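You operate a simulated robot arm through the tools that you are given. There is no shell and no other tool. Be economical: measure what you need, move in short steps, check, and stop when the job is done.

You are at the controls of a simulated two-armed robot. One attempt, no reset.

## Task
Put two of the low blocks from the top of the long bench on the shelf of the rack bench. Open the middle rack drawer, take the rag from the top of the green table and leave it in the inside of the middle rack drawer and shut the drawer again. Take the big block on the top of the green table and put it away on the top of the supply stand. Take the plain can on the top of the green table and put it away on the shelf of the goods bench. Take the mark plate from the top of the green table and put it on the lower board of the plank shelf. Do these in any order. Set down upright: big block, plain can, mark plate.

The check looks at the end state, three seconds after you hand in, the way a careful person would. Anything else that was tipped, shoved, dropped, spilled or broken makes it a failure.

## Robot
Two 7-joint arms with fingered hands on one trunk, on a base that drives. Base frame: it is fixed to the floor where the robot stands at the start and does not move with it; the origin is under the middle of the robot, x ahead of it, y to its left, z up; the surface under the hand at the start is at about z = 80. Lengths are in cm, angles in rad, forces in N, time in s.
The left shoulder is at the start at [7, 13.2, 109.2], the right one opposite. With the tool pointing down near the work surface each hand reaches from about 36 to 64 cm from the robot's upright axis, wherever it stands, measured 20 degrees to its own side. Places, roughly: big block (30x8x11 cm) [-630, 310, 90]; inside of the middle rack drawer [-1070, 430, 80]; low block (8x5x3 cm) [50, 10, 80]; lower board of the plank shelf [-580, 580, 120]; mark plate [-575, 325, 75]; middle rack drawer [-1060, 430, 90]; plain can [-650, 325, 75]; rag (9x6x3 cm) [-610, 330, 80]; shelf of the goods bench [270, 60, 30]; shelf of the rack bench [260, -270, 20]; top of the supply stand [-210, -50, 70]. Payload 2.3 kg a hand.
The tool frame of a hand sits at the grasp point between the pads (the TCP): z along the fingers, y along the line on which they close. The tips reach 2.5 cm beyond it. Largest opening 8.8 cm; the body of the gripper starts 2.9 cm behind the TCP. The gripper is a hand of 3 fingers: y runs from the thumb to the fingers, the wrist lies at [-1.3, -9.7, -16.2] in the tool frame, and closing takes about 1.5 s.
Orientation is that of the tool frame in the base frame, as a unit quaternion [x, y, z, w]. With the fingers straight down and the wrist toward the robot, the tool's x, y and z point along [0, 1, 0], [1, 0, 0] and [0, 0, -1] of the base frame.

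## Interface
- The arms move only by the tool step_arm. It takes "left_plan", "right_plan" or both (then of equal length, played together; a hand with none holds still); each is a list of rows, each an object of numbers (a shift or turn left out is 0, a gripper value left out holds the last): "tx", "ty", "tz": the shift along the base's x, y, z in cm; "wx", "wy", "wz": the turn, a rotation vector about the base's x, y, z in rad; "claw": the finger opening in cm, from 0 to 8.8. In form: [{"tx": .., "ty": .., "tz": .., "wx": .., "wy": .., "wz": .., "claw": ..}, ...]. A call has 1 to 20 rows; each row shifts and turns the commanded pose from where the row before left it. Rows are played at 5 a second. More than 5 cm and 0.15 rad between two rows, or a gripper value outside its range, and nothing of the call is played. A pose out of reach is approached as far as the arm can. The call stops where the force on the tool passes 40 N (or 10 N more than at its start, if that is more) or the arm is blocked; 0.2 s more then pass. The fingers move at their own pace (about 10.8 cm/s each) and stop on an object; they squeeze with about 28 N. The grip force told is the motor's: it shows also when the fingers shut on nothing. Time passes only in rows, and 0.2 s behind the last, so rows that do not move let the fingers close. The reply holds the time, the measured pose of the TCP, the force on the tool along the base axes, the opening and the grip force, in the units named above and with some noise, with the torque about the TCP (base axes, N m) and any sound that the robot's microphone picked up.
- Cameras (640 x 400 px; columns grow to the right, rows downward): "scene" is now at [12.7, -1.61, 139.43]; the picture's right is [-0.23, -0.97, 0.00], its down [-0.74, 0.17, -0.65] and it looks along [0.63, -0.15, -0.76] (base axes); focal length 283 px, centre (320, 200). "left" rides on the left gripper at [-5.8, -8.5, -9.9] in its tool frame; the picture's right is [-0.67, -0.35, 0.66], its down [0.69, -0.63, 0.37] and it looks along [0.29, 0.69, 0.66] (tool axes); focal length 261 px, centre (320, 200). "right" rides on the right gripper at [5.8, -8.5, -9.9] in its tool frame; the picture's right is [-0.67, 0.35, -0.66], its down [-0.69, -0.63, 0.37] and it looks along [-0.28, 0.69, 0.66] (tool axes); focal length 261 px, centre (320, 200). There is no depth. A picture from a camera that has moved, and an enlarged one, comes with that camera's place and axes in the base frame and with its lens.
- capture(camera): a new picture of that camera. The clock stands still meanwhile.
- raise_lower(by): slides the trunk up (or, below 0, down) by that many cm; the arms and the scene camera ride with it, the base frame stays. It gives what a move gives, with no picture.
- steer(legs): drives the robot by 1 to 6 legs, each [ahead, left, turn to the left] in cm, cm and rad, along the robot's own axes; the way and the turn of a leg run together, so that a leg with both is an arc; at most 150 cm and 3.142 rad a leg. The arms and the cameras ride along, it lands a little off, and it stops where it bumps. It gives what a move gives.
- preshape(shape, hand): the hand has 3 fingers and takes this shape, open, in about a second: jaw (thumb against the fingers, like two jaws); tri (thumb and two fingers); tip (a fingertip pinch); poke (one finger out to press); point (the index stretched); flat (the hand flat); cup (the hand cupped); fist (a fist). The gripper value then closes the fingers along that shape, each until it touches; the sizes above hold for jaw. It gives what a move gives, with no picture.
- aim_head(pan, tilt): turns the head with the scene camera to pan (to the left, within 1.501 rad either way) and tilt (down, from -0.506 to 1.204), counted from straight ahead of the robot. It gives what a move gives.
- zoom(camera, box): a new picture of the part [left, top, right, bottom] of that camera's present view, enlarged. The clock stands still meanwhile.
- hand_in(): hands the job in; it is judged then, once.

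Work in short steps. Places have to be worked out from the pictures, the camera data and where the tool is seen: move nearer, look again, correct. Check each grasp and each placing, and mend what went wrong. You have 207 turns and 210 pictures in all, those below and enlarged ones among them. Open the grippers and draw the arms clear of the work before you hand the job in, unless the task says otherwise; then end with one line.

The tools are called after "Call:" by a JSON object that holds its "op" and its "data". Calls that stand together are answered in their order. step_arm: Moves the arms, as the interface text tells. Its arguments: {"type":"object","properties":{"left_plan":{"type":"array"},"right_plan":{"type":"array"}},"required":[]} The other tools are called the same way: raise_lower (by) slides the trunk up or down; preshape (shape, hand) gives the hand a shape; steer (legs) drives the base; aim_head (pan, tilt) turns the head that bears the scene camera; capture (camera) takes a picture; zoom (camera, box) takes an enlarged picture of a part of a camera's view; hand_in () hands the job in.

At the start:

```text
time: 0.0
left_tool_pos: [44.19, 11.23, 109.6]
left_ee_rot: [0.707, 0.707, 0.0, -0.001]
left_force: [-0.7, -0.8, -0.1]
left_wrist_torque: [-0.03, 0.02, -0.03]
left_finger_gap: 8.77
left_gripper_force: 0.1
left_shape: jaw
right_tool_pos: [40.14, -23.02, 110.07]
right_ee_rot: [0.707, 0.707, 0.0, 0.0]
right_force: [0.1, 0.4, 0.5]
right_wrist_torque: [0.02, 0.01, -0.01]
right_finger_gap: 8.76
right_gripper_force: 0.1
right_shape: jaw
trunk travel left (down, up): [-65.0, 19.0]
robot x, y, heading: [0.11, 0.31, 0.003]
head pan, tilt: [-0.23, 0.86]
```

scene: 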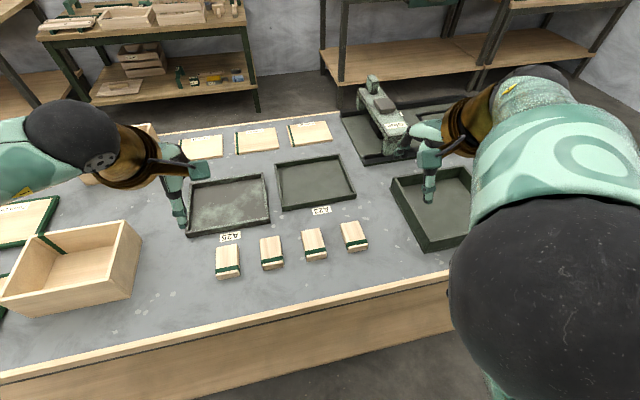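
right: 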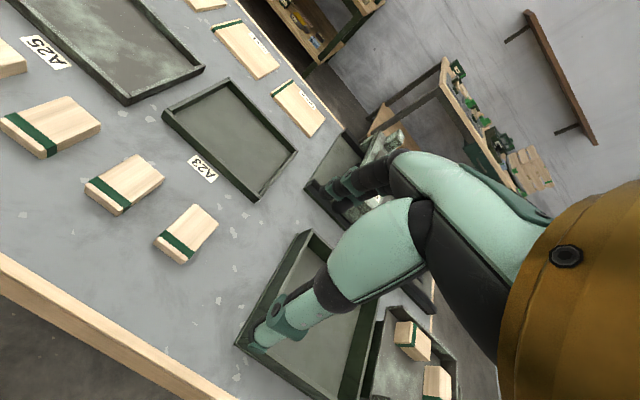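
left: 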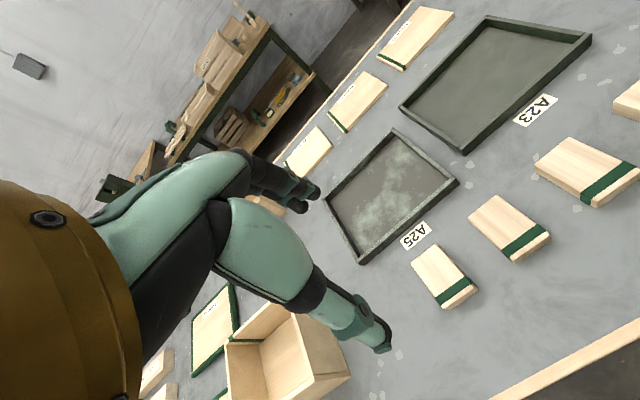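

The four low blocks in the foreground sit at about x 47.5, y 11 / 1.4 / -9 / -18. I'll take block 2 with the left hand and block 4 with the right. First I turn both hands so they close across the 5 cm width, and hover above the blocks.

Call:
{"op": "step_arm", "data": {"left_plan": [{"wz": -0.143, "tx": 0.3, "ty": -0.9, "tz": -1, "claw": 8}, {"wz": -0.143, "tx": 0.3, "ty": -0.9, "tz": -1}, {"wz": -0.143, "tx": 0.3, "ty": -0.9, "tz": -1}, {"wz": -0.143, "tx": 0.3, "ty": -0.9, "tz": -1}, {"wz": -0.143, "tx": 0.3, "ty": -0.9, "tz": -1}, {"wz": -0.143, "tx": 0.3, "ty": -0.9, "tz": -1}, {"wz": -0.143, "tx": 0.3, "ty": -0.9, "tz": -1}, {"wz": -0.143, "tx": 0.3, "ty": -0.9, "tz": -1}, {"wz": -0.143, "tx": 0.3, "ty": -0.9, "tz": -1}, {"wz": -0.143, "tx": 0.3, "ty": -0.9, "tz": -1}, {"wz": -0.141, "tx": 0.3, "ty": -0.8, "tz": -1}, {}, {}], "right_plan": [{"wz": 0.143, "tx": 0.65, "ty": 0.43, "tz": -1, "claw": 8}, {"wz": 0.143, "tx": 0.65, "ty": 0.43, "tz": -1}, {"wz": 0.143, "tx": 0.65, "ty": 0.43, "tz": -1}, {"wz": 0.143, "tx": 0.65, "ty": 0.43, "tz": -1}, {"wz": 0.143, "tx": 0.65, "ty": 0.43, "tz": -1}, {"wz": 0.143, "tx": 0.65, "ty": 0.43, "tz": -1}, {"wz": 0.143, "tx": 0.65, "ty": 0.43, "tz": -1}, {"wz": 0.143, "tx": 0.65, "ty": 0.43, "tz": -1}, {"wz": 0.143, "tx": 0.65, "ty": 0.43, "tz": -1}, {"wz": 0.143, "tx": 0.65, "ty": 0.43, "tz": -1}, {"wz": 0.141, "tx": 0.7, "ty": 0.4, "tz": -1}, {}, {}]}}

Call:
{"op": "capture", "data": {"camera": "scene"}}

Call:
{"op": "capture", "data": {"camera": "left"}}

Call:
{"op": "capture", "data": {"camera": "right"}}

```text
time: 2.8
left_tool_pos: [33.15, 6.28, 103.27]
left_ee_rot: [0.985, 0.17, -0.024, -0.01]
left_force: [0.1, -0.8, 0.3]
left_wrist_torque: [-0.01, 0.03, 0.01]
left_finger_gap: 7.99
left_gripper_force: 0.1
left_shape: jaw
left hand out of reach, approached as far as the arm can: row 6, 7, 8, 9, 10, 11
right_tool_pos: [47.26, -18.25, 99.01]
right_ee_rot: [0.0, 1.0, 0.001, -0.001]
right_force: [0.6, -0.2, 0.7]
right_wrist_torque: [0.0, 0.01, -0.01]
right_finger_gap: 8.03
right_gripper_force: 0.1
right_shape: jaw
trunk travel left (down, up): [-65.0, 19.0]
robot x, y, heading: [0.23, -0.22, -0.002]
head pan, tilt: [-0.23, 0.86]
```

```text
206 pictures are left
camera scene: at [12.67, -1.59, 139.43], right [-0.23, -0.97, 0.0], down [-0.74, 0.17, -0.65], along [0.63, -0.15, -0.76], focal length 283 px, centre (320, 200)
```

scene: 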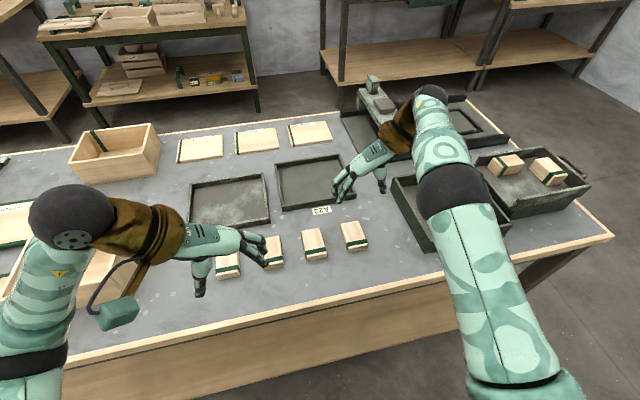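

```text
205 pictures are left
camera left: at [25.36, 12.09, 113.65], right [-0.78, 0.11, -0.62], down [0.42, 0.83, -0.38], along [0.47, -0.55, -0.69], focal length 261 px, centre (320, 200)
```

left: 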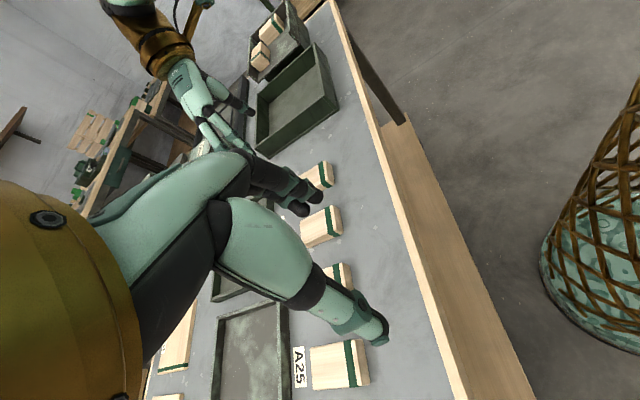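

```text
204 pictures are left
camera right: at [41.46, -26.72, 108.97], right [0.67, 0.35, 0.66], down [0.69, -0.63, -0.37], along [0.28, 0.69, -0.66], focal length 261 px, centre (320, 200)
```

right: 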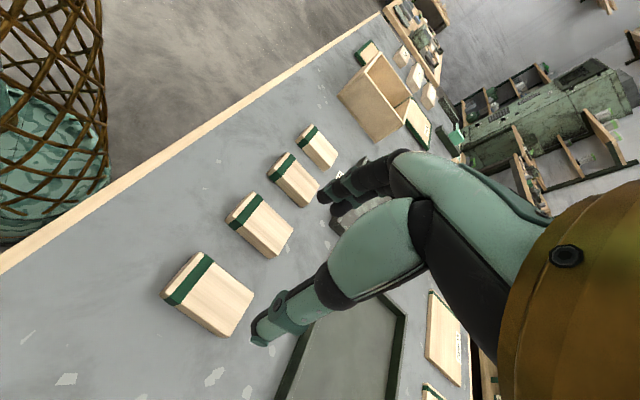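

The right hand sits exactly above block 4, and block 2 is out of the left hand's reach from here. I lower the right hand first. Later I'll shift the base right so the left hand can take block 2.

Call:
{"op": "step_arm", "data": {"right_plan": [{"tz": -4}, {"tz": -4}, {"tz": -3}, {"tz": -2}, {"tz": -1}, {"tz": -1}, {"tz": -0.6}, {}]}}

Call:
{"op": "capture", "data": {"camera": "right"}}

```text
time: 4.6
left_tool_pos: [33.17, 6.3, 103.29]
left_ee_rot: [0.985, 0.17, -0.023, -0.011]
left_force: [0.0, 0.4, 1.1]
left_wrist_torque: [0.03, 0.04, -0.02]
left_finger_gap: 8.01
left_gripper_force: 0.2
left_shape: jaw
right_tool_pos: [47.29, -18.31, 83.56]
right_ee_rot: [0.0, 1.0, 0.0, 0.0]
right_force: [0.5, -0.4, 0.2]
right_wrist_torque: [0.02, -0.01, 0.03]
right_finger_gap: 8.04
right_gripper_force: 0.1
right_shape: jaw
trunk travel left (down, up): [-65.0, 19.0]
robot x, y, heading: [0.16, 0.09, -0.001]
head pan, tilt: [-0.23, 0.86]
```

```text
203 pictures are left
camera right: at [41.49, -26.77, 93.48], right [0.67, 0.35, 0.66], down [0.68, -0.63, -0.37], along [0.29, 0.69, -0.66], focal length 261 px, centre (320, 200)
```

right: 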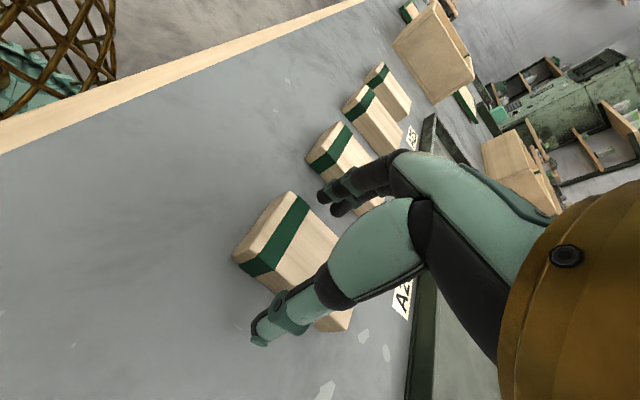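

The fingers straddle the block. I lower slightly and close.

Call:
{"op": "step_arm", "data": {"right_plan": [{"tz": -0.5}, {}, {"claw": 3}, {}, {}, {}, {}, {}, {}, {}, {}, {}]}}

Call:
{"op": "capture", "data": {"camera": "right"}}

```text
time: 7.2
left_tool_pos: [33.21, 6.19, 103.37]
left_ee_rot: [0.985, 0.171, -0.024, -0.01]
left_force: [0.2, -0.6, 1.0]
left_wrist_torque: [-0.02, -0.02, -0.01]
left_finger_gap: 8.04
left_gripper_force: 0.0
left_shape: jaw
right_tool_pos: [47.38, -18.35, 82.95]
right_ee_rot: [0.0, 1.0, 0.0, 0.0]
right_force: [-0.7, 0.2, 1.1]
right_wrist_torque: [0.0, 0.02, 0.01]
right_finger_gap: 4.17
right_gripper_force: 27.7
right_shape: jaw
trunk travel left (down, up): [-65.0, 19.0]
robot x, y, heading: [-0.07, 0.16, 0.002]
head pan, tilt: [-0.23, 0.86]
```

```text
202 pictures are left
camera right: at [41.52, -26.82, 93.0], right [0.67, 0.35, 0.66], down [0.69, -0.63, -0.37], along [0.28, 0.69, -0.66], focal length 261 px, centre (320, 200)
```

right: 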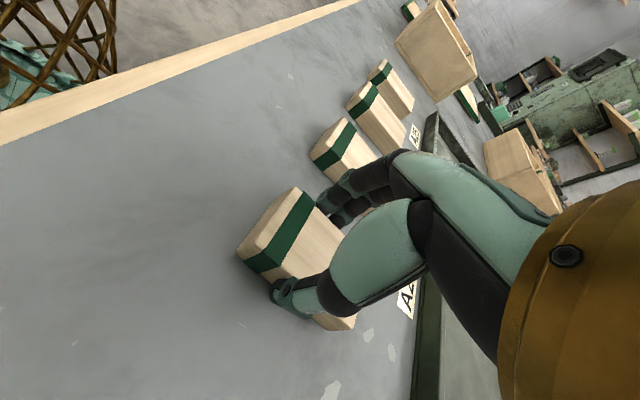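

Gripped (gap 4.2, 28 N). I lift it, and bring the left hand out to a mirrored pose that it can reach.

Call:
{"op": "step_arm", "data": {"right_plan": [{"tz": 3}, {"tz": 4}, {"tz": 4}, {"tz": 4}, {"tz": 1}, {}], "left_plan": [{"ty": 3, "tz": 1}, {"ty": 3, "tz": 1}, {"ty": 3, "tz": 1}, {"ty": 3, "tx": 2}, {"tx": 2}, {}]}}

```text
time: 8.6
left_tool_pos: [29.95, 10.45, 108.21]
left_ee_rot: [0.989, 0.147, -0.023, -0.012]
left_force: [0.1, 0.2, -0.1]
left_wrist_torque: [0.01, 0.01, -0.01]
left_finger_gap: 8.0
left_gripper_force: 0.1
left_shape: jaw
left hand out of reach, approached as far as the arm can: row 1, 2, 3, 4, 5
right_tool_pos: [47.19, -18.15, 98.87]
right_ee_rot: [0.0, 1.0, -0.001, 0.0]
right_force: [0.0, 0.0, -0.4]
right_wrist_torque: [-0.04, -0.02, -0.02]
right_finger_gap: 4.18
right_gripper_force: 27.6
right_shape: jaw
trunk travel left (down, up): [-65.0, 19.0]
robot x, y, heading: [-0.04, 0.16, -0.004]
head pan, tilt: [-0.23, 0.86]
```

The left arm is caught near a limit. I turn it back the way it came while moving it out to its start position.

Call:
{"op": "step_arm", "data": {"left_plan": [{"wz": 0.14, "tx": 1, "ty": 0.5}, {"wz": 0.14, "tx": 1, "ty": 0.5}, {"wz": 0.14, "tx": 1, "ty": 0.5}, {"wz": 0.14, "tx": 2, "ty": 1}, {"wz": 0.14, "tx": 2, "ty": 1}, {"wz": 0.14, "tx": 2, "ty": 1}, {"wz": 0.14, "tx": 2, "ty": 1}, {"wz": 0.14, "tx": 2, "ty": 1}, {}]}}

```text
time: 10.6
left_tool_pos: [43.05, 16.99, 108.3]
left_ee_rot: [0.76, 0.649, -0.026, 0.003]
left_force: [-0.2, -0.2, 0.5]
left_wrist_torque: [0.02, 0.02, 0.0]
left_finger_gap: 8.03
left_gripper_force: 0.1
left_shape: jaw
right_tool_pos: [47.1, -18.17, 98.82]
right_ee_rot: [0.0, 1.0, 0.0, 0.0]
right_force: [-0.6, 0.4, -0.2]
right_wrist_torque: [-0.01, 0.0, 0.0]
right_finger_gap: 4.18
right_gripper_force: 27.8
right_shape: jaw
trunk travel left (down, up): [-65.0, 19.0]
robot x, y, heading: [-0.04, -0.05, 0.002]
head pan, tilt: [-0.23, 0.86]
```

Now I turn the left hand by the mirrored path to the side-closing pose, further out at y≈18.

Call:
{"op": "step_arm", "data": {"left_plan": [{"wx": 0.038, "wy": -0.036}, {"wz": -0.1414, "tx": 0.4, "ty": 0.1}, {"wz": -0.1414, "tx": 0.4, "ty": 0.1}, {"wz": -0.1414, "tx": 0.4, "ty": 0.1}, {"wz": -0.1414, "tx": 0.4, "ty": 0.1}, {"wz": -0.1414, "tx": 0.4, "ty": 0.1}, {"wz": -0.1414, "tx": 0.4, "ty": 0.1}, {"wz": -0.1414, "tx": 0.4, "ty": 0.1}, {"wz": -0.1414, "tx": 0.4, "ty": 0.1}, {"wz": -0.1414, "tx": 0.4, "ty": 0.2}, {"wz": -0.1414, "tx": 0.6, "ty": 0.2}, {}]}}

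```text
time: 13.2
left_tool_pos: [38.63, 15.69, 106.81]
left_ee_rot: [0.93, 0.368, 0.002, -0.011]
left_force: [0.4, -0.5, -0.3]
left_wrist_torque: [-0.01, -0.02, -0.02]
left_finger_gap: 8.01
left_gripper_force: 0.0
left_shape: jaw
left hand out of reach, approached as far as the arm can: row 5, 6, 7, 8, 9, 10, 11
right_tool_pos: [47.2, -18.13, 98.88]
right_ee_rot: [0.0, 1.0, 0.0, 0.0]
right_force: [-1.0, -1.1, -0.3]
right_wrist_torque: [-0.03, -0.05, -0.02]
right_finger_gap: 4.18
right_gripper_force: 27.9
right_shape: jaw
trunk travel left (down, up): [-65.0, 19.0]
robot x, y, heading: [-0.33, -0.14, -0.004]
head pan, tilt: [-0.23, 0.86]
```

The left arm still stalls at this yaw. I'll try further out and lower, as the right arm had it.

Call:
{"op": "step_arm", "data": {"left_plan": [{"wz": 0.14, "ty": 2, "tx": 1, "tz": -0.5}, {"wz": 0.1, "ty": 2, "tx": 1, "tz": -1}, {"ty": 2, "tx": 1, "tz": -1}, {"ty": 2, "tx": 1, "tz": -1}, {"ty": 1, "tx": 1}, {"wz": -0.14}, {"wz": -0.14}, {"wz": -0.14}, {"wz": -0.14}, {"wz": -0.14}, {"wz": -0.14}, {"wz": -0.12}, {}]}}

Call:
{"op": "capture", "data": {"camera": "scene"}}

```text
time: 16.0
left_tool_pos: [27.72, 7.17, 106.89]
left_ee_rot: [0.998, 0.063, 0.009, -0.013]
left_force: [-0.2, -1.2, 0.2]
left_wrist_torque: [-0.03, -0.01, 0.02]
left_finger_gap: 8.03
left_gripper_force: 0.1
left_shape: jaw
left hand out of reach, approached as far as the arm can: row 4, 5, 6, 7, 8, 9, 10, 11, 12
right_tool_pos: [47.21, -18.06, 98.76]
right_ee_rot: [0.0, 1.0, 0.0, -0.001]
right_force: [-0.3, 0.4, -0.8]
right_wrist_torque: [-0.02, 0.03, -0.04]
right_finger_gap: 4.17
right_gripper_force: 28.0
right_shape: jaw
trunk travel left (down, up): [-65.0, 19.0]
robot x, y, heading: [0.09, 0.04, 0.001]
head pan, tilt: [-0.23, 0.86]
```

```text
201 pictures are left
camera scene: at [12.73, -1.58, 139.42], right [-0.23, -0.97, 0.0], down [-0.74, 0.17, -0.65], along [0.63, -0.15, -0.76], focal length 283 px, centre (320, 200)
```

scene: 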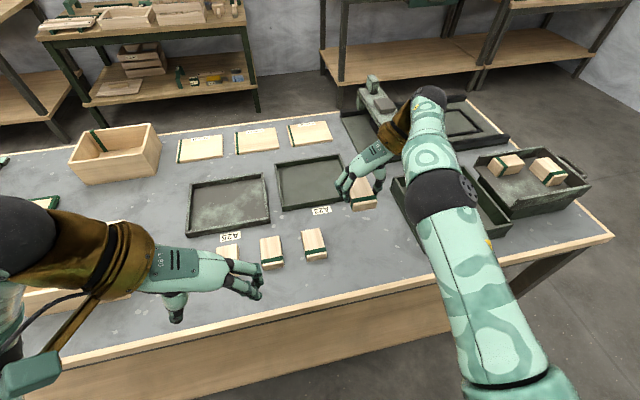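

The left arm's elbow branch does not allow this yaw. Instead I take block 1 with the left hand in its normal pose, gripping along the 8 cm length at full opening. I turn it back first.

Call:
{"op": "step_arm", "data": {"left_plan": [{"wx": -0.027, "wy": 0.016, "claw": 8.8}, {"wz": 0.1445, "tx": 1.9, "ty": 0.4}, {"wz": 0.1445, "tx": 1.9, "ty": 0.4}, {"wz": 0.1445, "tx": 2, "ty": 0.4}, {"wz": 0.1445, "tx": 2, "ty": 0.4}, {"wz": 0.1445, "tx": 2, "ty": 0.4}, {"wz": 0.1445, "tx": 2, "ty": 0.4}, {"wz": 0.1445, "tx": 2, "ty": 0.4}, {"wz": 0.1445, "tx": 2, "ty": 0.4}, {"wz": 0.1445, "tx": 2, "ty": 0.4}, {"wz": 0.1445, "tx": 2, "ty": 0.4}, {}]}}

Call:
{"op": "capture", "data": {"camera": "left"}}

Call:
{"op": "capture", "data": {"camera": "scene"}}

```text
time: 18.6
left_tool_pos: [47.75, 11.18, 107.08]
left_ee_rot: [0.706, 0.708, 0.001, 0.0]
left_force: [-0.1, -0.2, 0.4]
left_wrist_torque: [-0.01, 0.02, 0.0]
left_finger_gap: 8.78
left_gripper_force: 0.0
left_shape: jaw
right_tool_pos: [47.22, -18.14, 98.76]
right_ee_rot: [-0.001, 1.0, 0.0, 0.0]
right_force: [0.3, 0.0, -1.7]
right_wrist_torque: [0.0, 0.0, 0.06]
right_finger_gap: 4.15
right_gripper_force: 28.1
right_shape: jaw
trunk travel left (down, up): [-65.0, 19.0]
robot x, y, heading: [0.03, 0.31, -0.001]
head pan, tilt: [-0.23, 0.86]
```

```text
200 pictures are left
camera left: at [39.16, 5.34, 116.91], right [-0.35, -0.67, -0.66], down [-0.63, 0.68, -0.37], along [0.69, 0.29, -0.66], focal length 261 px, centre (320, 200)
```

left: 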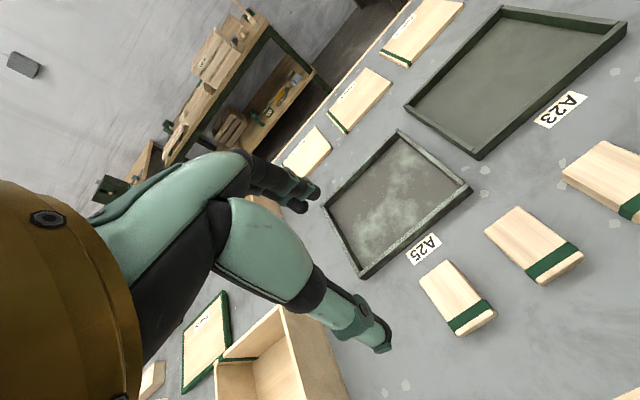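

```text
199 pictures are left
camera scene: at [12.71, -1.59, 139.43], right [-0.23, -0.97, 0.0], down [-0.74, 0.17, -0.65], along [0.63, -0.15, -0.76], focal length 283 px, centre (320, 200)
```

scene: 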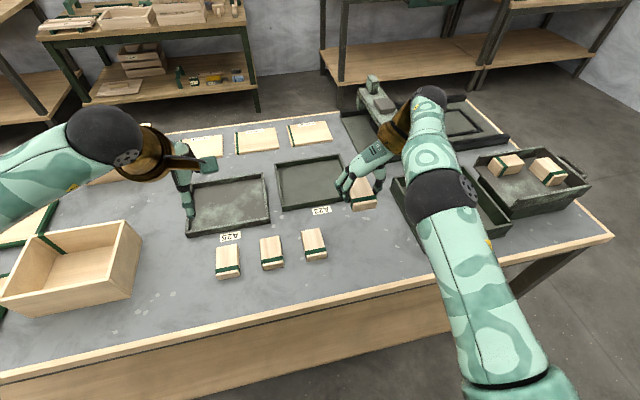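

Block 1 is centred at about (47.6, 11.1), about 7.2–8 cm long, right under the tool. I descend to just above it and look again.

Call:
{"op": "step_arm", "data": {"left_plan": [{"tz": -4}, {"tz": -4}, {"tz": -4}, {"tz": -3}, {"tz": -2}, {"tz": -1}, {}]}}

Call:
{"op": "capture", "data": {"camera": "left"}}

```text
time: 20.2
left_tool_pos: [47.5, 11.05, 88.85]
left_ee_rot: [0.707, 0.708, 0.0, -0.001]
left_force: [0.3, 0.2, 0.2]
left_wrist_torque: [0.01, -0.02, -0.02]
left_finger_gap: 8.79
left_gripper_force: 0.0
left_shape: jaw
right_tool_pos: [47.24, -18.11, 98.86]
right_ee_rot: [0.0, 1.0, 0.001, -0.001]
right_force: [-0.3, 0.1, -0.5]
right_wrist_torque: [-0.02, 0.01, 0.0]
right_finger_gap: 4.18
right_gripper_force: 28.1
right_shape: jaw
trunk travel left (down, up): [-65.0, 19.0]
robot x, y, heading: [-0.01, 0.13, -0.003]
head pan, tilt: [-0.23, 0.86]
```

```text
198 pictures are left
camera left: at [39.11, 5.31, 98.73], right [-0.35, -0.67, -0.66], down [-0.63, 0.69, -0.37], along [0.69, 0.29, -0.66], focal length 261 px, centre (320, 200)
```

left: 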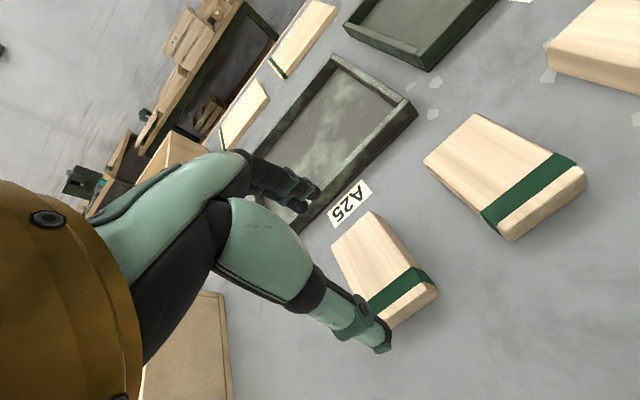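

The block's centre is about (47.45, 10.6), with enough clearance. I shift slightly, go down and close.

Call:
{"op": "step_arm", "data": {"left_plan": [{"tz": -2, "ty": -0.4}, {"tz": -2}, {"tz": -1}, {"tz": -0.8}, {}, {"claw": 5}, {}, {}, {}, {}, {}, {}, {}]}}

Call:
{"op": "capture", "data": {"camera": "left"}}

```text
time: 23.0
left_tool_pos: [47.59, 10.84, 83.28]
left_ee_rot: [0.706, 0.708, 0.001, -0.001]
left_force: [0.5, 0.3, -0.5]
left_wrist_torque: [-0.02, 0.0, -0.01]
left_finger_gap: 6.88
left_gripper_force: 27.5
left_shape: jaw
right_tool_pos: [47.19, -18.14, 98.81]
right_ee_rot: [0.0, 1.0, 0.001, -0.001]
right_force: [0.0, 0.3, -0.8]
right_wrist_torque: [-0.02, 0.0, 0.02]
right_finger_gap: 4.14
right_gripper_force: 28.2
right_shape: jaw
trunk travel left (down, up): [-65.0, 19.0]
robot x, y, heading: [0.27, 0.16, 0.003]
head pan, tilt: [-0.23, 0.86]
```

```text
197 pictures are left
camera left: at [39.03, 4.98, 93.06], right [-0.35, -0.67, -0.66], down [-0.63, 0.69, -0.36], along [0.69, 0.29, -0.66], focal length 261 px, centre (320, 200)
```

left: 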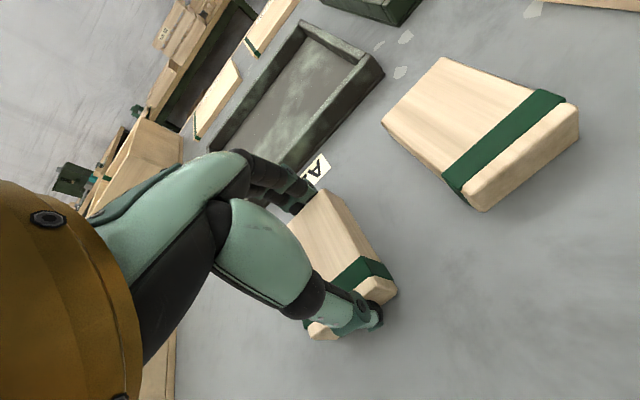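

Gripped at 6.9 cm. I lift the left hand well clear and look around with the head to plan the drive.

Call:
{"op": "step_arm", "data": {"left_plan": [{"tz": 3}, {"tz": 4}, {"tz": 4}, {"tz": 5}, {"tz": 5}, {}], "right_plan": [{"tz": 3}, {"tz": 3}, {"tz": 3}, {}, {}, {}]}}

Call:
{"op": "aim_head", "data": {"pan": -0.9, "tilt": 0.5}}

Call:
{"op": "capture", "data": {"camera": "scene"}}

Call:
{"op": "aim_head", "data": {"pan": 0.9, "tilt": 0.5}}

Call:
{"op": "capture", "data": {"camera": "scene"}}

```text
time: 24.4
left_tool_pos: [47.57, 10.74, 104.13]
left_ee_rot: [0.707, 0.707, 0.0, 0.0]
left_force: [0.1, -0.7, -0.4]
left_wrist_torque: [0.0, -0.02, 0.03]
left_finger_gap: 6.87
left_gripper_force: 28.1
left_shape: jaw
right_tool_pos: [46.32, -18.3, 107.79]
right_ee_rot: [0.001, 1.0, 0.0, 0.0]
right_force: [0.5, 0.0, 0.2]
right_wrist_torque: [0.01, 0.02, -0.02]
right_finger_gap: 4.17
right_gripper_force: 27.4
right_shape: jaw
right hand out of reach, approached as far as the arm can: row 3
trunk travel left (down, up): [-65.0, 19.0]
robot x, y, heading: [0.08, 0.05, -0.0]
head pan, tilt: [-0.23, 0.86]
```

```text
time: 25.4
left_tool_pos: [47.84, 10.78, 103.97]
left_ee_rot: [0.706, 0.708, 0.001, 0.0]
left_force: [0.1, 0.4, -0.3]
left_wrist_torque: [-0.03, 0.0, 0.03]
left_finger_gap: 6.87
left_gripper_force: 28.0
left_shape: jaw
right_tool_pos: [46.38, -18.25, 107.81]
right_ee_rot: [0.0, 1.0, -0.001, 0.0]
right_force: [-0.3, 0.2, 0.4]
right_wrist_torque: [0.05, -0.04, 0.03]
right_finger_gap: 4.18
right_gripper_force: 28.1
right_shape: jaw
trunk travel left (down, up): [-65.0, 19.0]
robot x, y, heading: [0.01, -0.23, -0.001]
head pan, tilt: [-0.901, 0.499]
```

```text
196 pictures are left
camera scene: at [10.84, -6.97, 142.5], right [-0.78, -0.62, 0.0], down [-0.3, 0.38, -0.88], along [0.55, -0.69, -0.48], focal length 283 px, centre (320, 200)
```

scene: 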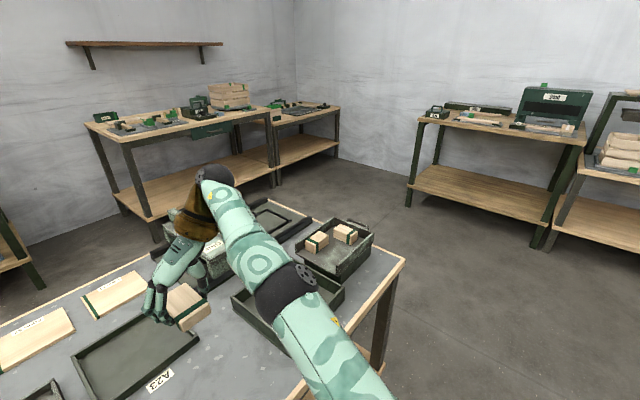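

```text
time: 27.2
left_tool_pos: [47.68, 10.8, 104.14]
left_ee_rot: [0.706, 0.708, 0.001, 0.0]
left_force: [-0.1, 0.8, -0.6]
left_wrist_torque: [0.0, 0.01, 0.01]
left_finger_gap: 6.9
left_gripper_force: 27.5
left_shape: jaw
right_tool_pos: [46.45, -18.27, 107.83]
right_ee_rot: [0.002, 1.0, -0.001, 0.0]
right_force: [-0.4, 1.1, -1.1]
right_wrist_torque: [0.03, -0.01, -0.01]
right_finger_gap: 4.17
right_gripper_force: 28.4
right_shape: jaw
trunk travel left (down, up): [-65.0, 19.0]
robot x, y, heading: [0.21, 0.28, 0.004]
head pan, tilt: [0.901, 0.499]
```

```text
195 pictures are left
camera scene: at [10.84, 7.28, 142.5], right [0.78, -0.62, 0.0], down [-0.3, -0.37, -0.88], along [0.55, 0.69, -0.48], focal length 283 px, centre (320, 200)
```

scene: 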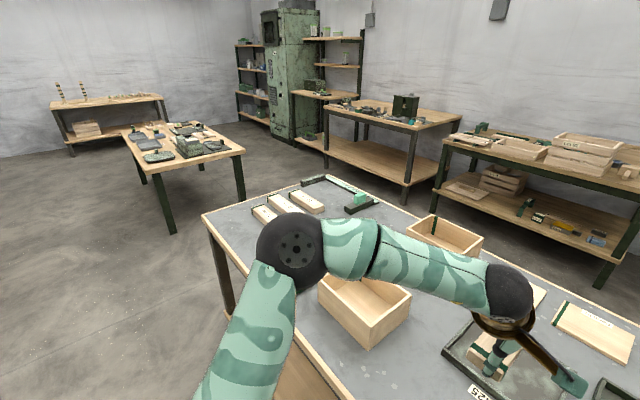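

The rack bench [260,-270] appears near pixel (297,150) in the right-hand view. I zoom in there to see its shelf.

Call:
{"op": "aim_head", "data": {"pan": -0.8, "tilt": 0.35}}

Call:
{"op": "zoom", "data": {"camera": "scene", "box": [60, 80, 460, 330]}}

```text
time: 29.0
left_tool_pos: [47.69, 10.71, 103.99]
left_ee_rot: [0.706, 0.708, 0.001, -0.001]
left_force: [-0.3, -0.4, -0.1]
left_wrist_torque: [0.0, -0.04, 0.02]
left_finger_gap: 6.86
left_gripper_force: 27.8
left_shape: jaw
right_tool_pos: [46.45, -18.17, 107.8]
right_ee_rot: [0.002, 1.0, 0.0, -0.001]
right_force: [0.0, -0.3, -0.7]
right_wrist_torque: [-0.01, 0.02, -0.02]
right_finger_gap: 4.16
right_gripper_force: 27.9
right_shape: jaw
trunk travel left (down, up): [-65.0, 19.0]
robot x, y, heading: [-0.05, 0.14, 0.002]
head pan, tilt: [-0.799, 0.351]
```

```text
1.60 times, centred on (260, 205) of scene
camera zoom: at [11.68, -6.52, 143.87], right [-0.72, -0.7, 0.0], down [-0.24, 0.25, -0.94], along [0.65, -0.67, -0.34], focal length 452 px, centre (416, 192)
```

zoom: 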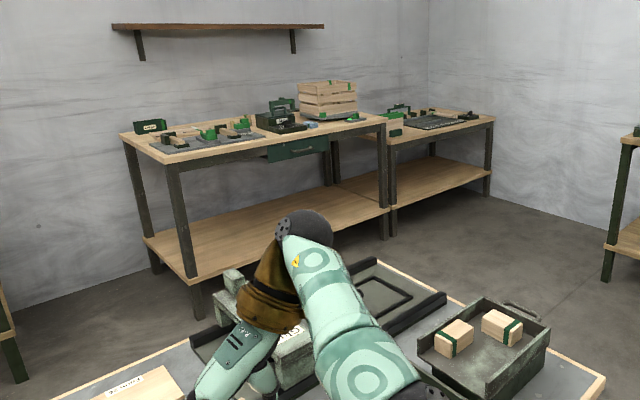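

The rack bench is the far right one: its shelf is at z≈20, front edge x≈235, y −215…−328, and it is empty. I drive back, around the right end of the long bench, and into the aisle facing it.

Call:
{"op": "steer", "data": {"legs": [[-30, 0, 0], [0, -130, 0], [150, 0, 0], [30, -130, 0]]}}

Call:
{"op": "aim_head", "data": {"pan": 0, "tilt": 0.6}}

Call:
{"op": "capture", "data": {"camera": "scene"}}

```text
time: 50.4
left_tool_pos: [191.49, -254.51, 104.13]
left_ee_rot: [0.717, 0.697, 0.001, 0.001]
left_force: [-0.1, -0.2, -1.1]
left_wrist_torque: [-0.01, 0.02, -0.02]
left_finger_gap: 6.88
left_gripper_force: 27.8
left_shape: jaw
right_tool_pos: [189.41, -283.56, 107.88]
right_ee_rot: [0.016, 1.0, 0.0, 0.001]
right_force: [0.0, 0.0, 0.2]
right_wrist_torque: [-0.01, -0.05, 0.01]
right_finger_gap: 4.17
right_gripper_force: 28.3
right_shape: jaw
trunk travel left (down, up): [-65.0, 19.0]
robot x, y, heading: [143.01, -263.79, -0.031]
head pan, tilt: [-0.799, 0.351]
```

```text
time: 51.5
left_tool_pos: [191.53, -254.57, 104.1]
left_ee_rot: [0.718, 0.696, 0.001, 0.0]
left_force: [0.7, -0.5, -0.1]
left_wrist_torque: [-0.01, 0.0, 0.02]
left_finger_gap: 6.88
left_gripper_force: 27.7
left_shape: jaw
right_tool_pos: [189.44, -283.56, 107.9]
right_ee_rot: [0.016, 1.0, 0.0, -0.001]
right_force: [-0.2, -0.3, -0.2]
right_wrist_torque: [-0.04, 0.01, -0.01]
right_finger_gap: 4.19
right_gripper_force: 28.1
right_shape: jaw
trunk travel left (down, up): [-65.0, 19.0]
robot x, y, heading: [143.41, -264.0, -0.035]
head pan, tilt: [0.0, 0.6]
```

```text
193 pictures are left
camera scene: at [157.58, -264.19, 141.6], right [-0.03, -1.0, 0.0], down [-0.56, 0.02, -0.82], along [0.82, -0.03, -0.57], focal length 283 px, centre (320, 200)
```

scene: 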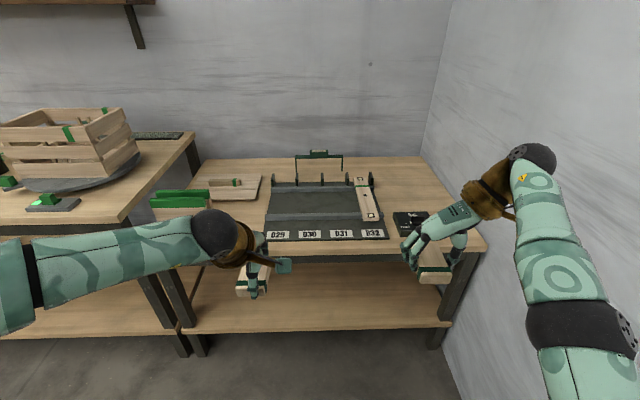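

Well placed: the shelf is clear, with its front edge at x≈229. I lower the trunk fully before reaching in under the top.

Call:
{"op": "raise_lower", "data": {"by": -64}}

Call:
{"op": "step_arm", "data": {"left_plan": [{"tz": -3}, {"tz": -3}, {"tz": -3}, {"tz": -1}, {}], "right_plan": [{"tz": -4}, {"tz": -4}, {"tz": -4}, {"tz": -1}, {}]}}

Call:
{"op": "aim_head", "data": {"pan": 0, "tilt": 0.35}}

Call:
{"op": "capture", "data": {"camera": "scene"}}

```text
refused: -64 is not a number from -40 to 40
```

```text
time: 52.7
left_tool_pos: [191.36, -254.73, 93.99]
left_ee_rot: [0.717, 0.697, 0.0, -0.001]
left_force: [0.4, -0.4, -0.4]
left_wrist_torque: [0.0, -0.03, 0.0]
left_finger_gap: 6.87
left_gripper_force: 28.1
left_shape: jaw
right_tool_pos: [189.31, -283.53, 94.94]
right_ee_rot: [0.016, 1.0, 0.0, 0.0]
right_force: [0.0, 0.6, -1.6]
right_wrist_torque: [-0.02, -0.01, -0.01]
right_finger_gap: 4.16
right_gripper_force: 28.2
right_shape: jaw
trunk travel left (down, up): [-65.0, 19.0]
robot x, y, heading: [143.84, -263.67, -0.032]
head pan, tilt: [0.0, 0.6]
```

```text
time: 53.5
left_tool_pos: [191.37, -254.66, 94.01]
left_ee_rot: [0.717, 0.697, 0.001, -0.001]
left_force: [-0.3, -0.1, -1.4]
left_wrist_torque: [0.0, 0.02, 0.02]
left_finger_gap: 6.86
left_gripper_force: 27.8
left_shape: jaw
right_tool_pos: [189.45, -283.63, 94.88]
right_ee_rot: [0.016, 1.0, 0.0, 0.0]
right_force: [-0.4, 0.5, -0.6]
right_wrist_torque: [0.02, 0.02, 0.0]
right_finger_gap: 4.15
right_gripper_force: 28.1
right_shape: jaw
trunk travel left (down, up): [-65.0, 19.0]
robot x, y, heading: [143.59, -264.24, -0.035]
head pan, tilt: [0.0, 0.351]
```

```text
192 pictures are left
camera scene: at [158.05, -264.19, 143.86], right [-0.03, -1.0, 0.0], down [-0.34, 0.01, -0.94], along [0.94, -0.03, -0.34], focal length 283 px, centre (320, 200)
```

scene: 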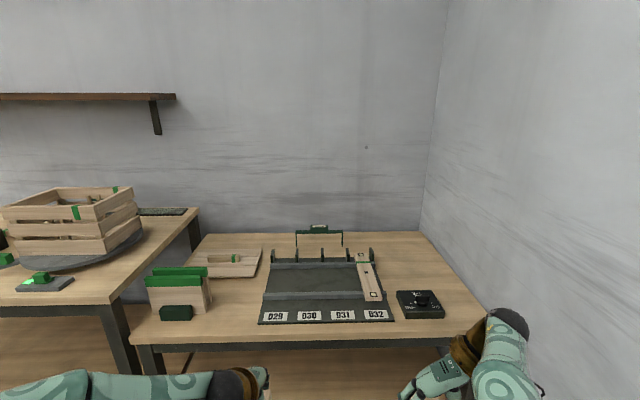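

The trunk step limit is 40 cm, so I lower in two steps. The hands stay clear in front of the bench.

Call:
{"op": "raise_lower", "data": {"by": -40}}

Call:
{"op": "raise_lower", "data": {"by": -20}}

Call:
{"op": "capture", "data": {"camera": "scene"}}

```text
time: 57.3
left_tool_pos: [191.32, -254.68, 54.0]
left_ee_rot: [0.718, 0.696, -0.001, 0.0]
left_force: [0.0, -0.2, -0.4]
left_wrist_torque: [-0.02, 0.01, 0.01]
left_finger_gap: 6.88
left_gripper_force: 27.5
left_shape: jaw
right_tool_pos: [189.26, -283.6, 55.01]
right_ee_rot: [0.016, 1.0, 0.0, 0.0]
right_force: [-0.1, 0.5, 0.2]
right_wrist_torque: [0.04, 0.02, -0.02]
right_finger_gap: 4.16
right_gripper_force: 27.2
right_shape: jaw
trunk travel left (down, up): [-25.0, 59.0]
robot x, y, heading: [143.7, -263.72, -0.036]
head pan, tilt: [0.0, 0.351]
```

```text
time: 59.5
left_tool_pos: [191.39, -254.69, 33.95]
left_ee_rot: [0.717, 0.697, 0.001, -0.001]
left_force: [0.5, -1.1, -0.8]
left_wrist_torque: [0.0, 0.0, 0.01]
left_finger_gap: 6.85
left_gripper_force: 28.4
left_shape: jaw
right_tool_pos: [189.31, -283.51, 34.93]
right_ee_rot: [0.015, 1.0, 0.0, 0.001]
right_force: [1.3, -1.0, -1.1]
right_wrist_torque: [-0.03, -0.01, 0.02]
right_finger_gap: 4.16
right_gripper_force: 27.7
right_shape: jaw
trunk travel left (down, up): [-5.0, 79.0]
robot x, y, heading: [143.39, -264.28, -0.031]
head pan, tilt: [0.0, 0.351]
```

```text
191 pictures are left
camera scene: at [158.01, -264.18, 83.87], right [-0.03, -1.0, 0.0], down [-0.34, 0.01, -0.94], along [0.94, -0.03, -0.34], focal length 283 px, centre (320, 200)
```

scene: 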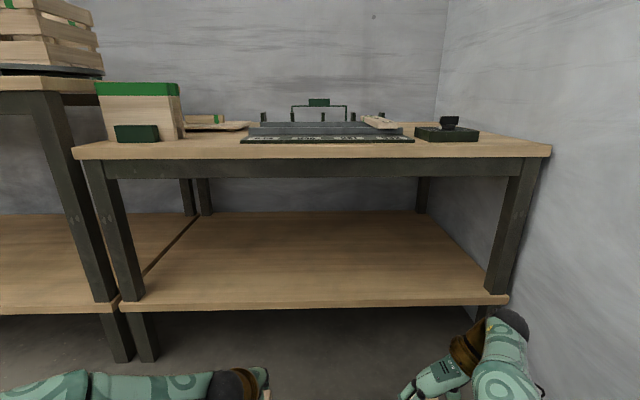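

The shelf top is about z 23–27, front edge x≈228–232, and the apron bottom is ≈63. The hands fit in between. I lower 2 cm more and drive ahead 38 cm so the hands come up to the edge, then look again.

Call:
{"op": "raise_lower", "data": {"by": -2}}

Call:
{"op": "steer", "data": {"legs": [[36, -3, 0.033]]}}

Call:
{"op": "aim_head", "data": {"pan": 0, "tilt": 0.8}}

Call:
{"op": "capture", "data": {"camera": "scene"}}

Call:
{"op": "capture", "data": {"camera": "left"}}

Call:
{"op": "capture", "data": {"camera": "right"}}

```text
time: 60.1
left_tool_pos: [191.39, -254.87, 32.0]
left_ee_rot: [0.718, 0.696, 0.001, 0.0]
left_force: [1.1, 0.1, 0.1]
left_wrist_torque: [-0.01, -0.01, 0.01]
left_finger_gap: 6.85
left_gripper_force: 28.1
left_shape: jaw
right_tool_pos: [189.22, -283.61, 32.79]
right_ee_rot: [0.016, 1.0, -0.001, -0.001]
right_force: [-0.2, 0.3, -0.4]
right_wrist_torque: [0.01, 0.03, -0.02]
right_finger_gap: 4.16
right_gripper_force: 27.7
right_shape: jaw
trunk travel left (down, up): [-3.0, 81.0]
robot x, y, heading: [143.68, -263.79, -0.029]
head pan, tilt: [0.0, 0.351]
```

```text
time: 62.4
left_tool_pos: [226.05, -256.5, 32.01]
left_ee_rot: [0.705, 0.709, 0.001, -0.001]
left_force: [0.9, -0.3, -1.1]
left_wrist_torque: [0.02, 0.0, -0.07]
left_finger_gap: 6.83
left_gripper_force: 27.8
left_shape: jaw
right_tool_pos: [225.13, -285.44, 32.9]
right_ee_rot: [-0.003, 1.0, 0.0, 0.0]
right_force: [0.4, 0.5, -1.3]
right_wrist_torque: [-0.02, 0.0, 0.03]
right_finger_gap: 4.13
right_gripper_force: 27.8
right_shape: jaw
trunk travel left (down, up): [-3.0, 81.0]
robot x, y, heading: [178.94, -267.47, 0.006]
head pan, tilt: [0.0, 0.351]
```

```text
time: 63.3
left_tool_pos: [226.14, -256.42, 32.09]
left_ee_rot: [0.705, 0.709, 0.001, -0.001]
left_force: [0.6, -0.2, -1.5]
left_wrist_torque: [0.0, -0.01, 0.0]
left_finger_gap: 6.83
left_gripper_force: 27.8
left_shape: jaw
right_tool_pos: [225.11, -285.35, 32.88]
right_ee_rot: [-0.003, 1.0, 0.0, 0.0]
right_force: [1.2, -0.2, -2.1]
right_wrist_torque: [-0.03, 0.01, -0.01]
right_finger_gap: 4.15
right_gripper_force: 28.3
right_shape: jaw
trunk travel left (down, up): [-3.0, 81.0]
robot x, y, heading: [178.82, -267.62, 0.004]
head pan, tilt: [0.0, 0.799]
```

```text
190 pictures are left
camera scene: at [191.96, -267.12, 77.91], right [0.01, -1.0, 0.0], down [-0.72, 0.0, -0.7], along [0.7, 0.0, -0.72], focal length 283 px, centre (320, 200)
```

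scene: 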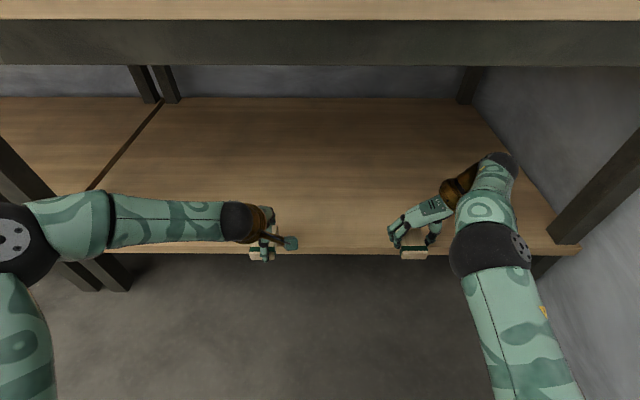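

```text
189 pictures are left
camera left: at [217.72, -262.38, 41.85], right [-0.34, -0.67, -0.66], down [-0.63, 0.68, -0.36], along [0.69, 0.29, -0.66], focal length 261 px, centre (320, 200)
```

left: 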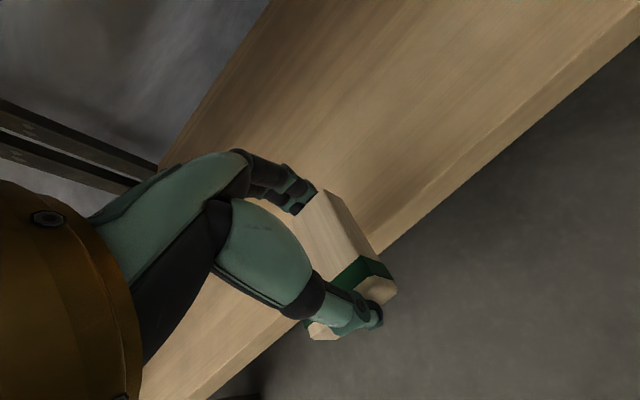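

```text
188 pictures are left
camera right: at [219.43, -293.85, 42.87], right [0.67, 0.35, 0.66], down [0.69, -0.63, -0.37], along [0.28, 0.7, -0.66], focal length 261 px, centre (320, 200)
```

right: 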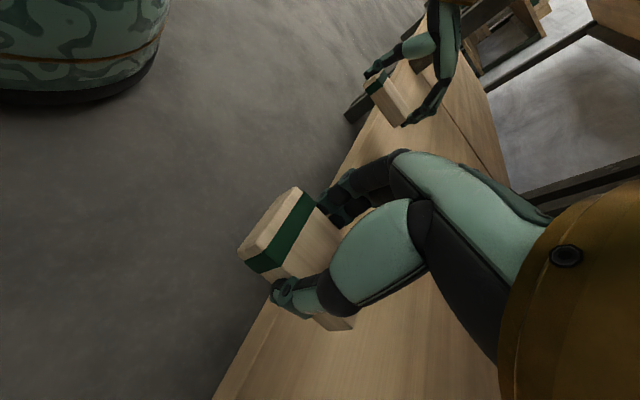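

The blocks hover just at the shelf edge (edge x≈230, z≈24). I drive 6 cm in, then move the hands 6 cm forward and down in guarded steps.

Call:
{"op": "steer", "data": {"legs": [[7, 0, -0.004]]}}

Call:
{"op": "step_arm", "data": {"left_plan": [{"tx": 3}, {"tx": 3}, {"tz": -1.5}, {"tz": -1}, {"tz": -0.5}, {}], "right_plan": [{"tx": 3}, {"tx": 3}, {"tz": -1.5}, {"tz": -1}, {"tz": -0.5}, {}]}}

Call:
{"op": "capture", "data": {"camera": "left"}}

Call:
{"op": "capture", "data": {"camera": "right"}}

```text
time: 64.3
left_tool_pos: [233.16, -256.52, 32.02]
left_ee_rot: [0.705, 0.709, 0.001, -0.001]
left_force: [-0.2, -0.3, -0.7]
left_wrist_torque: [0.03, 0.02, 0.0]
left_finger_gap: 6.84
left_gripper_force: 28.5
left_shape: jaw
right_tool_pos: [232.05, -285.44, 32.86]
right_ee_rot: [-0.001, 1.0, 0.0, 0.0]
right_force: [0.4, 0.0, -0.2]
right_wrist_torque: [-0.02, -0.01, 0.04]
right_finger_gap: 4.17
right_gripper_force: 28.0
right_shape: jaw
trunk travel left (down, up): [-3.0, 81.0]
robot x, y, heading: [185.64, -267.42, 0.005]
head pan, tilt: [0.0, 0.799]
```

```text
time: 65.7
left_tool_pos: [239.27, -256.36, 28.96]
left_ee_rot: [0.705, 0.709, 0.0, 0.0]
left_force: [-0.5, 0.4, -0.2]
left_wrist_torque: [0.0, 0.04, 0.01]
left_finger_gap: 6.84
left_gripper_force: 28.3
left_shape: jaw
right_tool_pos: [234.81, -285.45, 30.18]
right_ee_rot: [-0.001, 1.0, 0.0, 0.0]
right_force: [0.5, -0.4, -1.1]
right_wrist_torque: [0.0, 0.01, 0.0]
right_finger_gap: 4.16
right_gripper_force: 28.0
right_shape: jaw
right hand out of reach, approached as far as the arm can: row 1, 2
trunk travel left (down, up): [-3.0, 81.0]
robot x, y, heading: [185.61, -267.31, 0.007]
head pan, tilt: [0.0, 0.799]
```

```text
187 pictures are left
camera left: at [230.74, -262.31, 38.84], right [-0.35, -0.67, -0.66], down [-0.63, 0.68, -0.36], along [0.69, 0.29, -0.66], focal length 261 px, centre (320, 200)
```

left: 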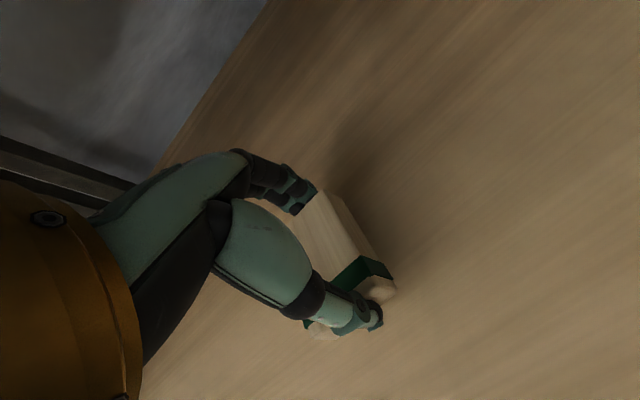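

```text
186 pictures are left
camera right: at [229.04, -293.85, 40.23], right [0.67, 0.35, 0.66], down [0.69, -0.63, -0.37], along [0.28, 0.69, -0.66], focal length 261 px, centre (320, 200)
```

right: 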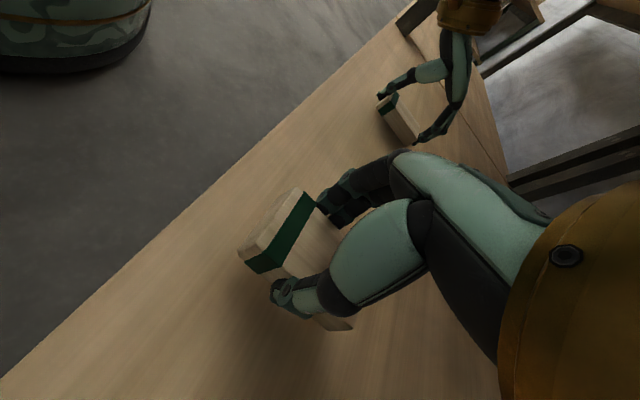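

The right block is still near the edge, so I drive 5 cm further in and then lower the left hand gently to feel contact.

Call:
{"op": "steer", "data": {"legs": [[5, 0, 0]]}}

Call:
{"op": "step_arm", "data": {"left_plan": [{"tz": -0.6}, {"tz": -0.4}, {"tz": -0.3}, {"tz": -0.3}, {}], "right_plan": [{"tz": -0.8}, {"tz": -0.8}, {"tz": -0.5}, {"tz": -0.4}, {}]}}

Call:
{"op": "zoom", "data": {"camera": "left", "box": [260, 150, 460, 350]}}

Call:
{"op": "zoom", "data": {"camera": "right", "box": [200, 150, 400, 350]}}

```text
time: 66.7
left_tool_pos: [244.22, -256.34, 28.93]
left_ee_rot: [0.706, 0.709, 0.0, -0.001]
left_force: [-0.2, -0.2, -0.1]
left_wrist_torque: [0.03, 0.01, 0.0]
left_finger_gap: 6.86
left_gripper_force: 27.6
left_shape: jaw
right_tool_pos: [239.94, -285.35, 30.24]
right_ee_rot: [-0.001, 1.0, 0.0, 0.0]
right_force: [0.4, -0.7, 0.0]
right_wrist_torque: [0.0, -0.02, 0.0]
right_finger_gap: 4.17
right_gripper_force: 28.2
right_shape: jaw
trunk travel left (down, up): [-3.0, 81.0]
robot x, y, heading: [190.92, -267.0, 0.006]
head pan, tilt: [0.0, 0.799]
```

```text
time: 67.8
left_tool_pos: [244.25, -256.44, 27.94]
left_ee_rot: [0.706, 0.708, 0.005, 0.003]
left_force: [1.7, 0.6, 29.6]
left_wrist_torque: [0.06, -0.03, 0.05]
left_finger_gap: 6.78
left_gripper_force: 28.5
left_shape: jaw
right_tool_pos: [239.55, -285.33, 28.12]
right_ee_rot: [-0.001, 1.0, 0.0, 0.004]
right_force: [0.2, 0.6, -0.8]
right_wrist_torque: [0.01, -0.01, 0.01]
right_finger_gap: 4.14
right_gripper_force: 28.2
right_shape: jaw
trunk travel left (down, up): [-3.0, 81.0]
robot x, y, heading: [190.78, -267.46, 0.001]
head pan, tilt: [0.0, 0.799]
```

```text
2.00 times, centred on (360, 250) of left
camera zoom: at [235.67, -262.4, 37.65], right [-0.34, -0.67, -0.66], down [-0.63, 0.68, -0.37], along [0.7, 0.29, -0.65], focal length 521 px, centre (240, 100)
```

zoom: 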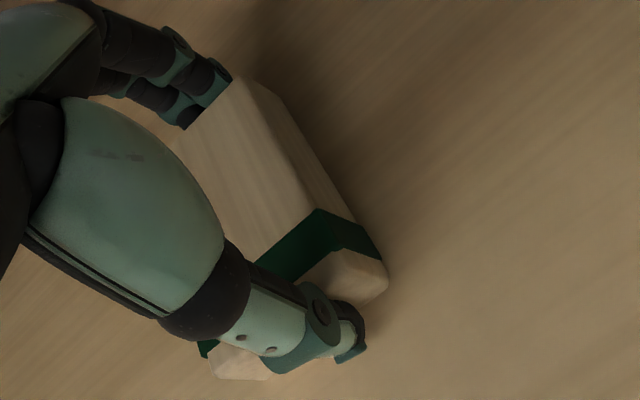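

```text
2.00 times, centred on (300, 250) of right
camera zoom: at [233.77, -293.85, 38.04], right [0.66, 0.35, 0.66], down [0.69, -0.63, -0.36], along [0.29, 0.7, -0.66], focal length 521 px, centre (360, 100)
```

zoom: 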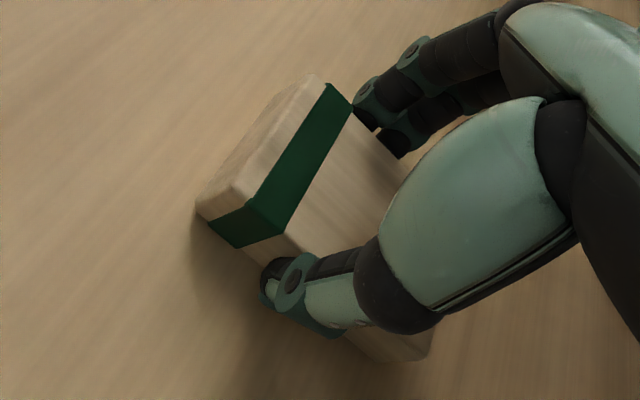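

The left block rests on the shelf (30 N). I release it, and lower the right hand the last bit.

Call:
{"op": "step_arm", "data": {"left_plan": [{"tz": 0.2}, {"claw": 8.8}, {}, {}, {}, {}], "right_plan": [{"tz": -0.2}, {"tz": -0.2}, {"tz": -0.2}, {}, {}, {}]}}

```text
time: 69.2
left_tool_pos: [244.09, -256.42, 27.95]
left_ee_rot: [0.706, 0.708, 0.001, 0.003]
left_force: [-0.4, 0.2, 0.4]
left_wrist_torque: [0.0, -0.03, 0.01]
left_finger_gap: 8.75
left_gripper_force: 0.0
left_shape: jaw
right_tool_pos: [239.53, -285.32, 27.7]
right_ee_rot: [-0.001, 1.0, -0.002, 0.005]
right_force: [1.4, -0.7, 35.3]
right_wrist_torque: [-0.05, -0.05, -0.03]
right_finger_gap: 4.27
right_gripper_force: 28.2
right_shape: jaw
trunk travel left (down, up): [-3.0, 81.0]
robot x, y, heading: [190.47, -267.06, 0.008]
head pan, tilt: [0.0, 0.799]
```

Both blocks are on the shelf. I open the right hand and raise both straight up, then check.

Call:
{"op": "step_arm", "data": {"left_plan": [{}, {}, {}, {}, {}, {"tz": 1.5}, {"tz": 2}, {"tz": 2}, {"tz": 1}, {}], "right_plan": [{"tz": 0.2}, {"claw": 8}, {}, {}, {}, {"tz": 1.5}, {"tz": 2}, {"tz": 2}, {"tz": 1}, {}]}}

Call:
{"op": "capture", "data": {"camera": "right"}}

Call:
{"op": "capture", "data": {"camera": "scene"}}

```text
time: 71.5
left_tool_pos: [244.19, -256.51, 34.16]
left_ee_rot: [0.706, 0.708, 0.0, 0.0]
left_force: [-0.3, -0.2, 0.1]
left_wrist_torque: [-0.02, 0.0, 0.0]
left_finger_gap: 8.79
left_gripper_force: 0.0
left_shape: jaw
right_tool_pos: [239.85, -285.59, 33.85]
right_ee_rot: [0.001, 1.0, -0.001, 0.0]
right_force: [-0.7, -0.5, -0.2]
right_wrist_torque: [-0.02, 0.0, 0.03]
right_finger_gap: 7.98
right_gripper_force: 0.0
right_shape: jaw
trunk travel left (down, up): [-3.0, 81.0]
robot x, y, heading: [190.89, -267.32, 0.0]
head pan, tilt: [0.0, 0.799]
```

```text
183 pictures are left
camera right: at [233.97, -293.91, 43.82], right [0.67, 0.35, 0.66], down [0.69, -0.63, -0.36], along [0.29, 0.69, -0.66], focal length 261 px, centre (320, 200)
```

right: 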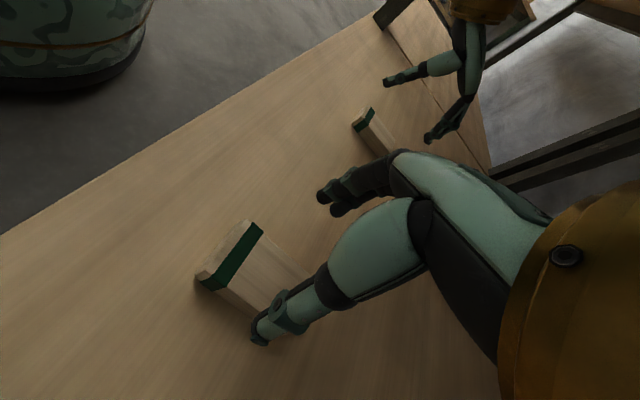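

```text
182 pictures are left
camera scene: at [203.95, -267.12, 77.91], right [0.0, -1.0, 0.0], down [-0.72, 0.0, -0.7], along [0.7, 0.0, -0.72], focal length 283 px, centre (320, 200)
```

scene: 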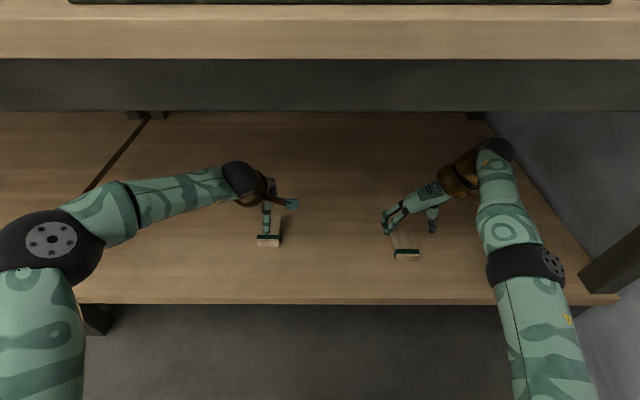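

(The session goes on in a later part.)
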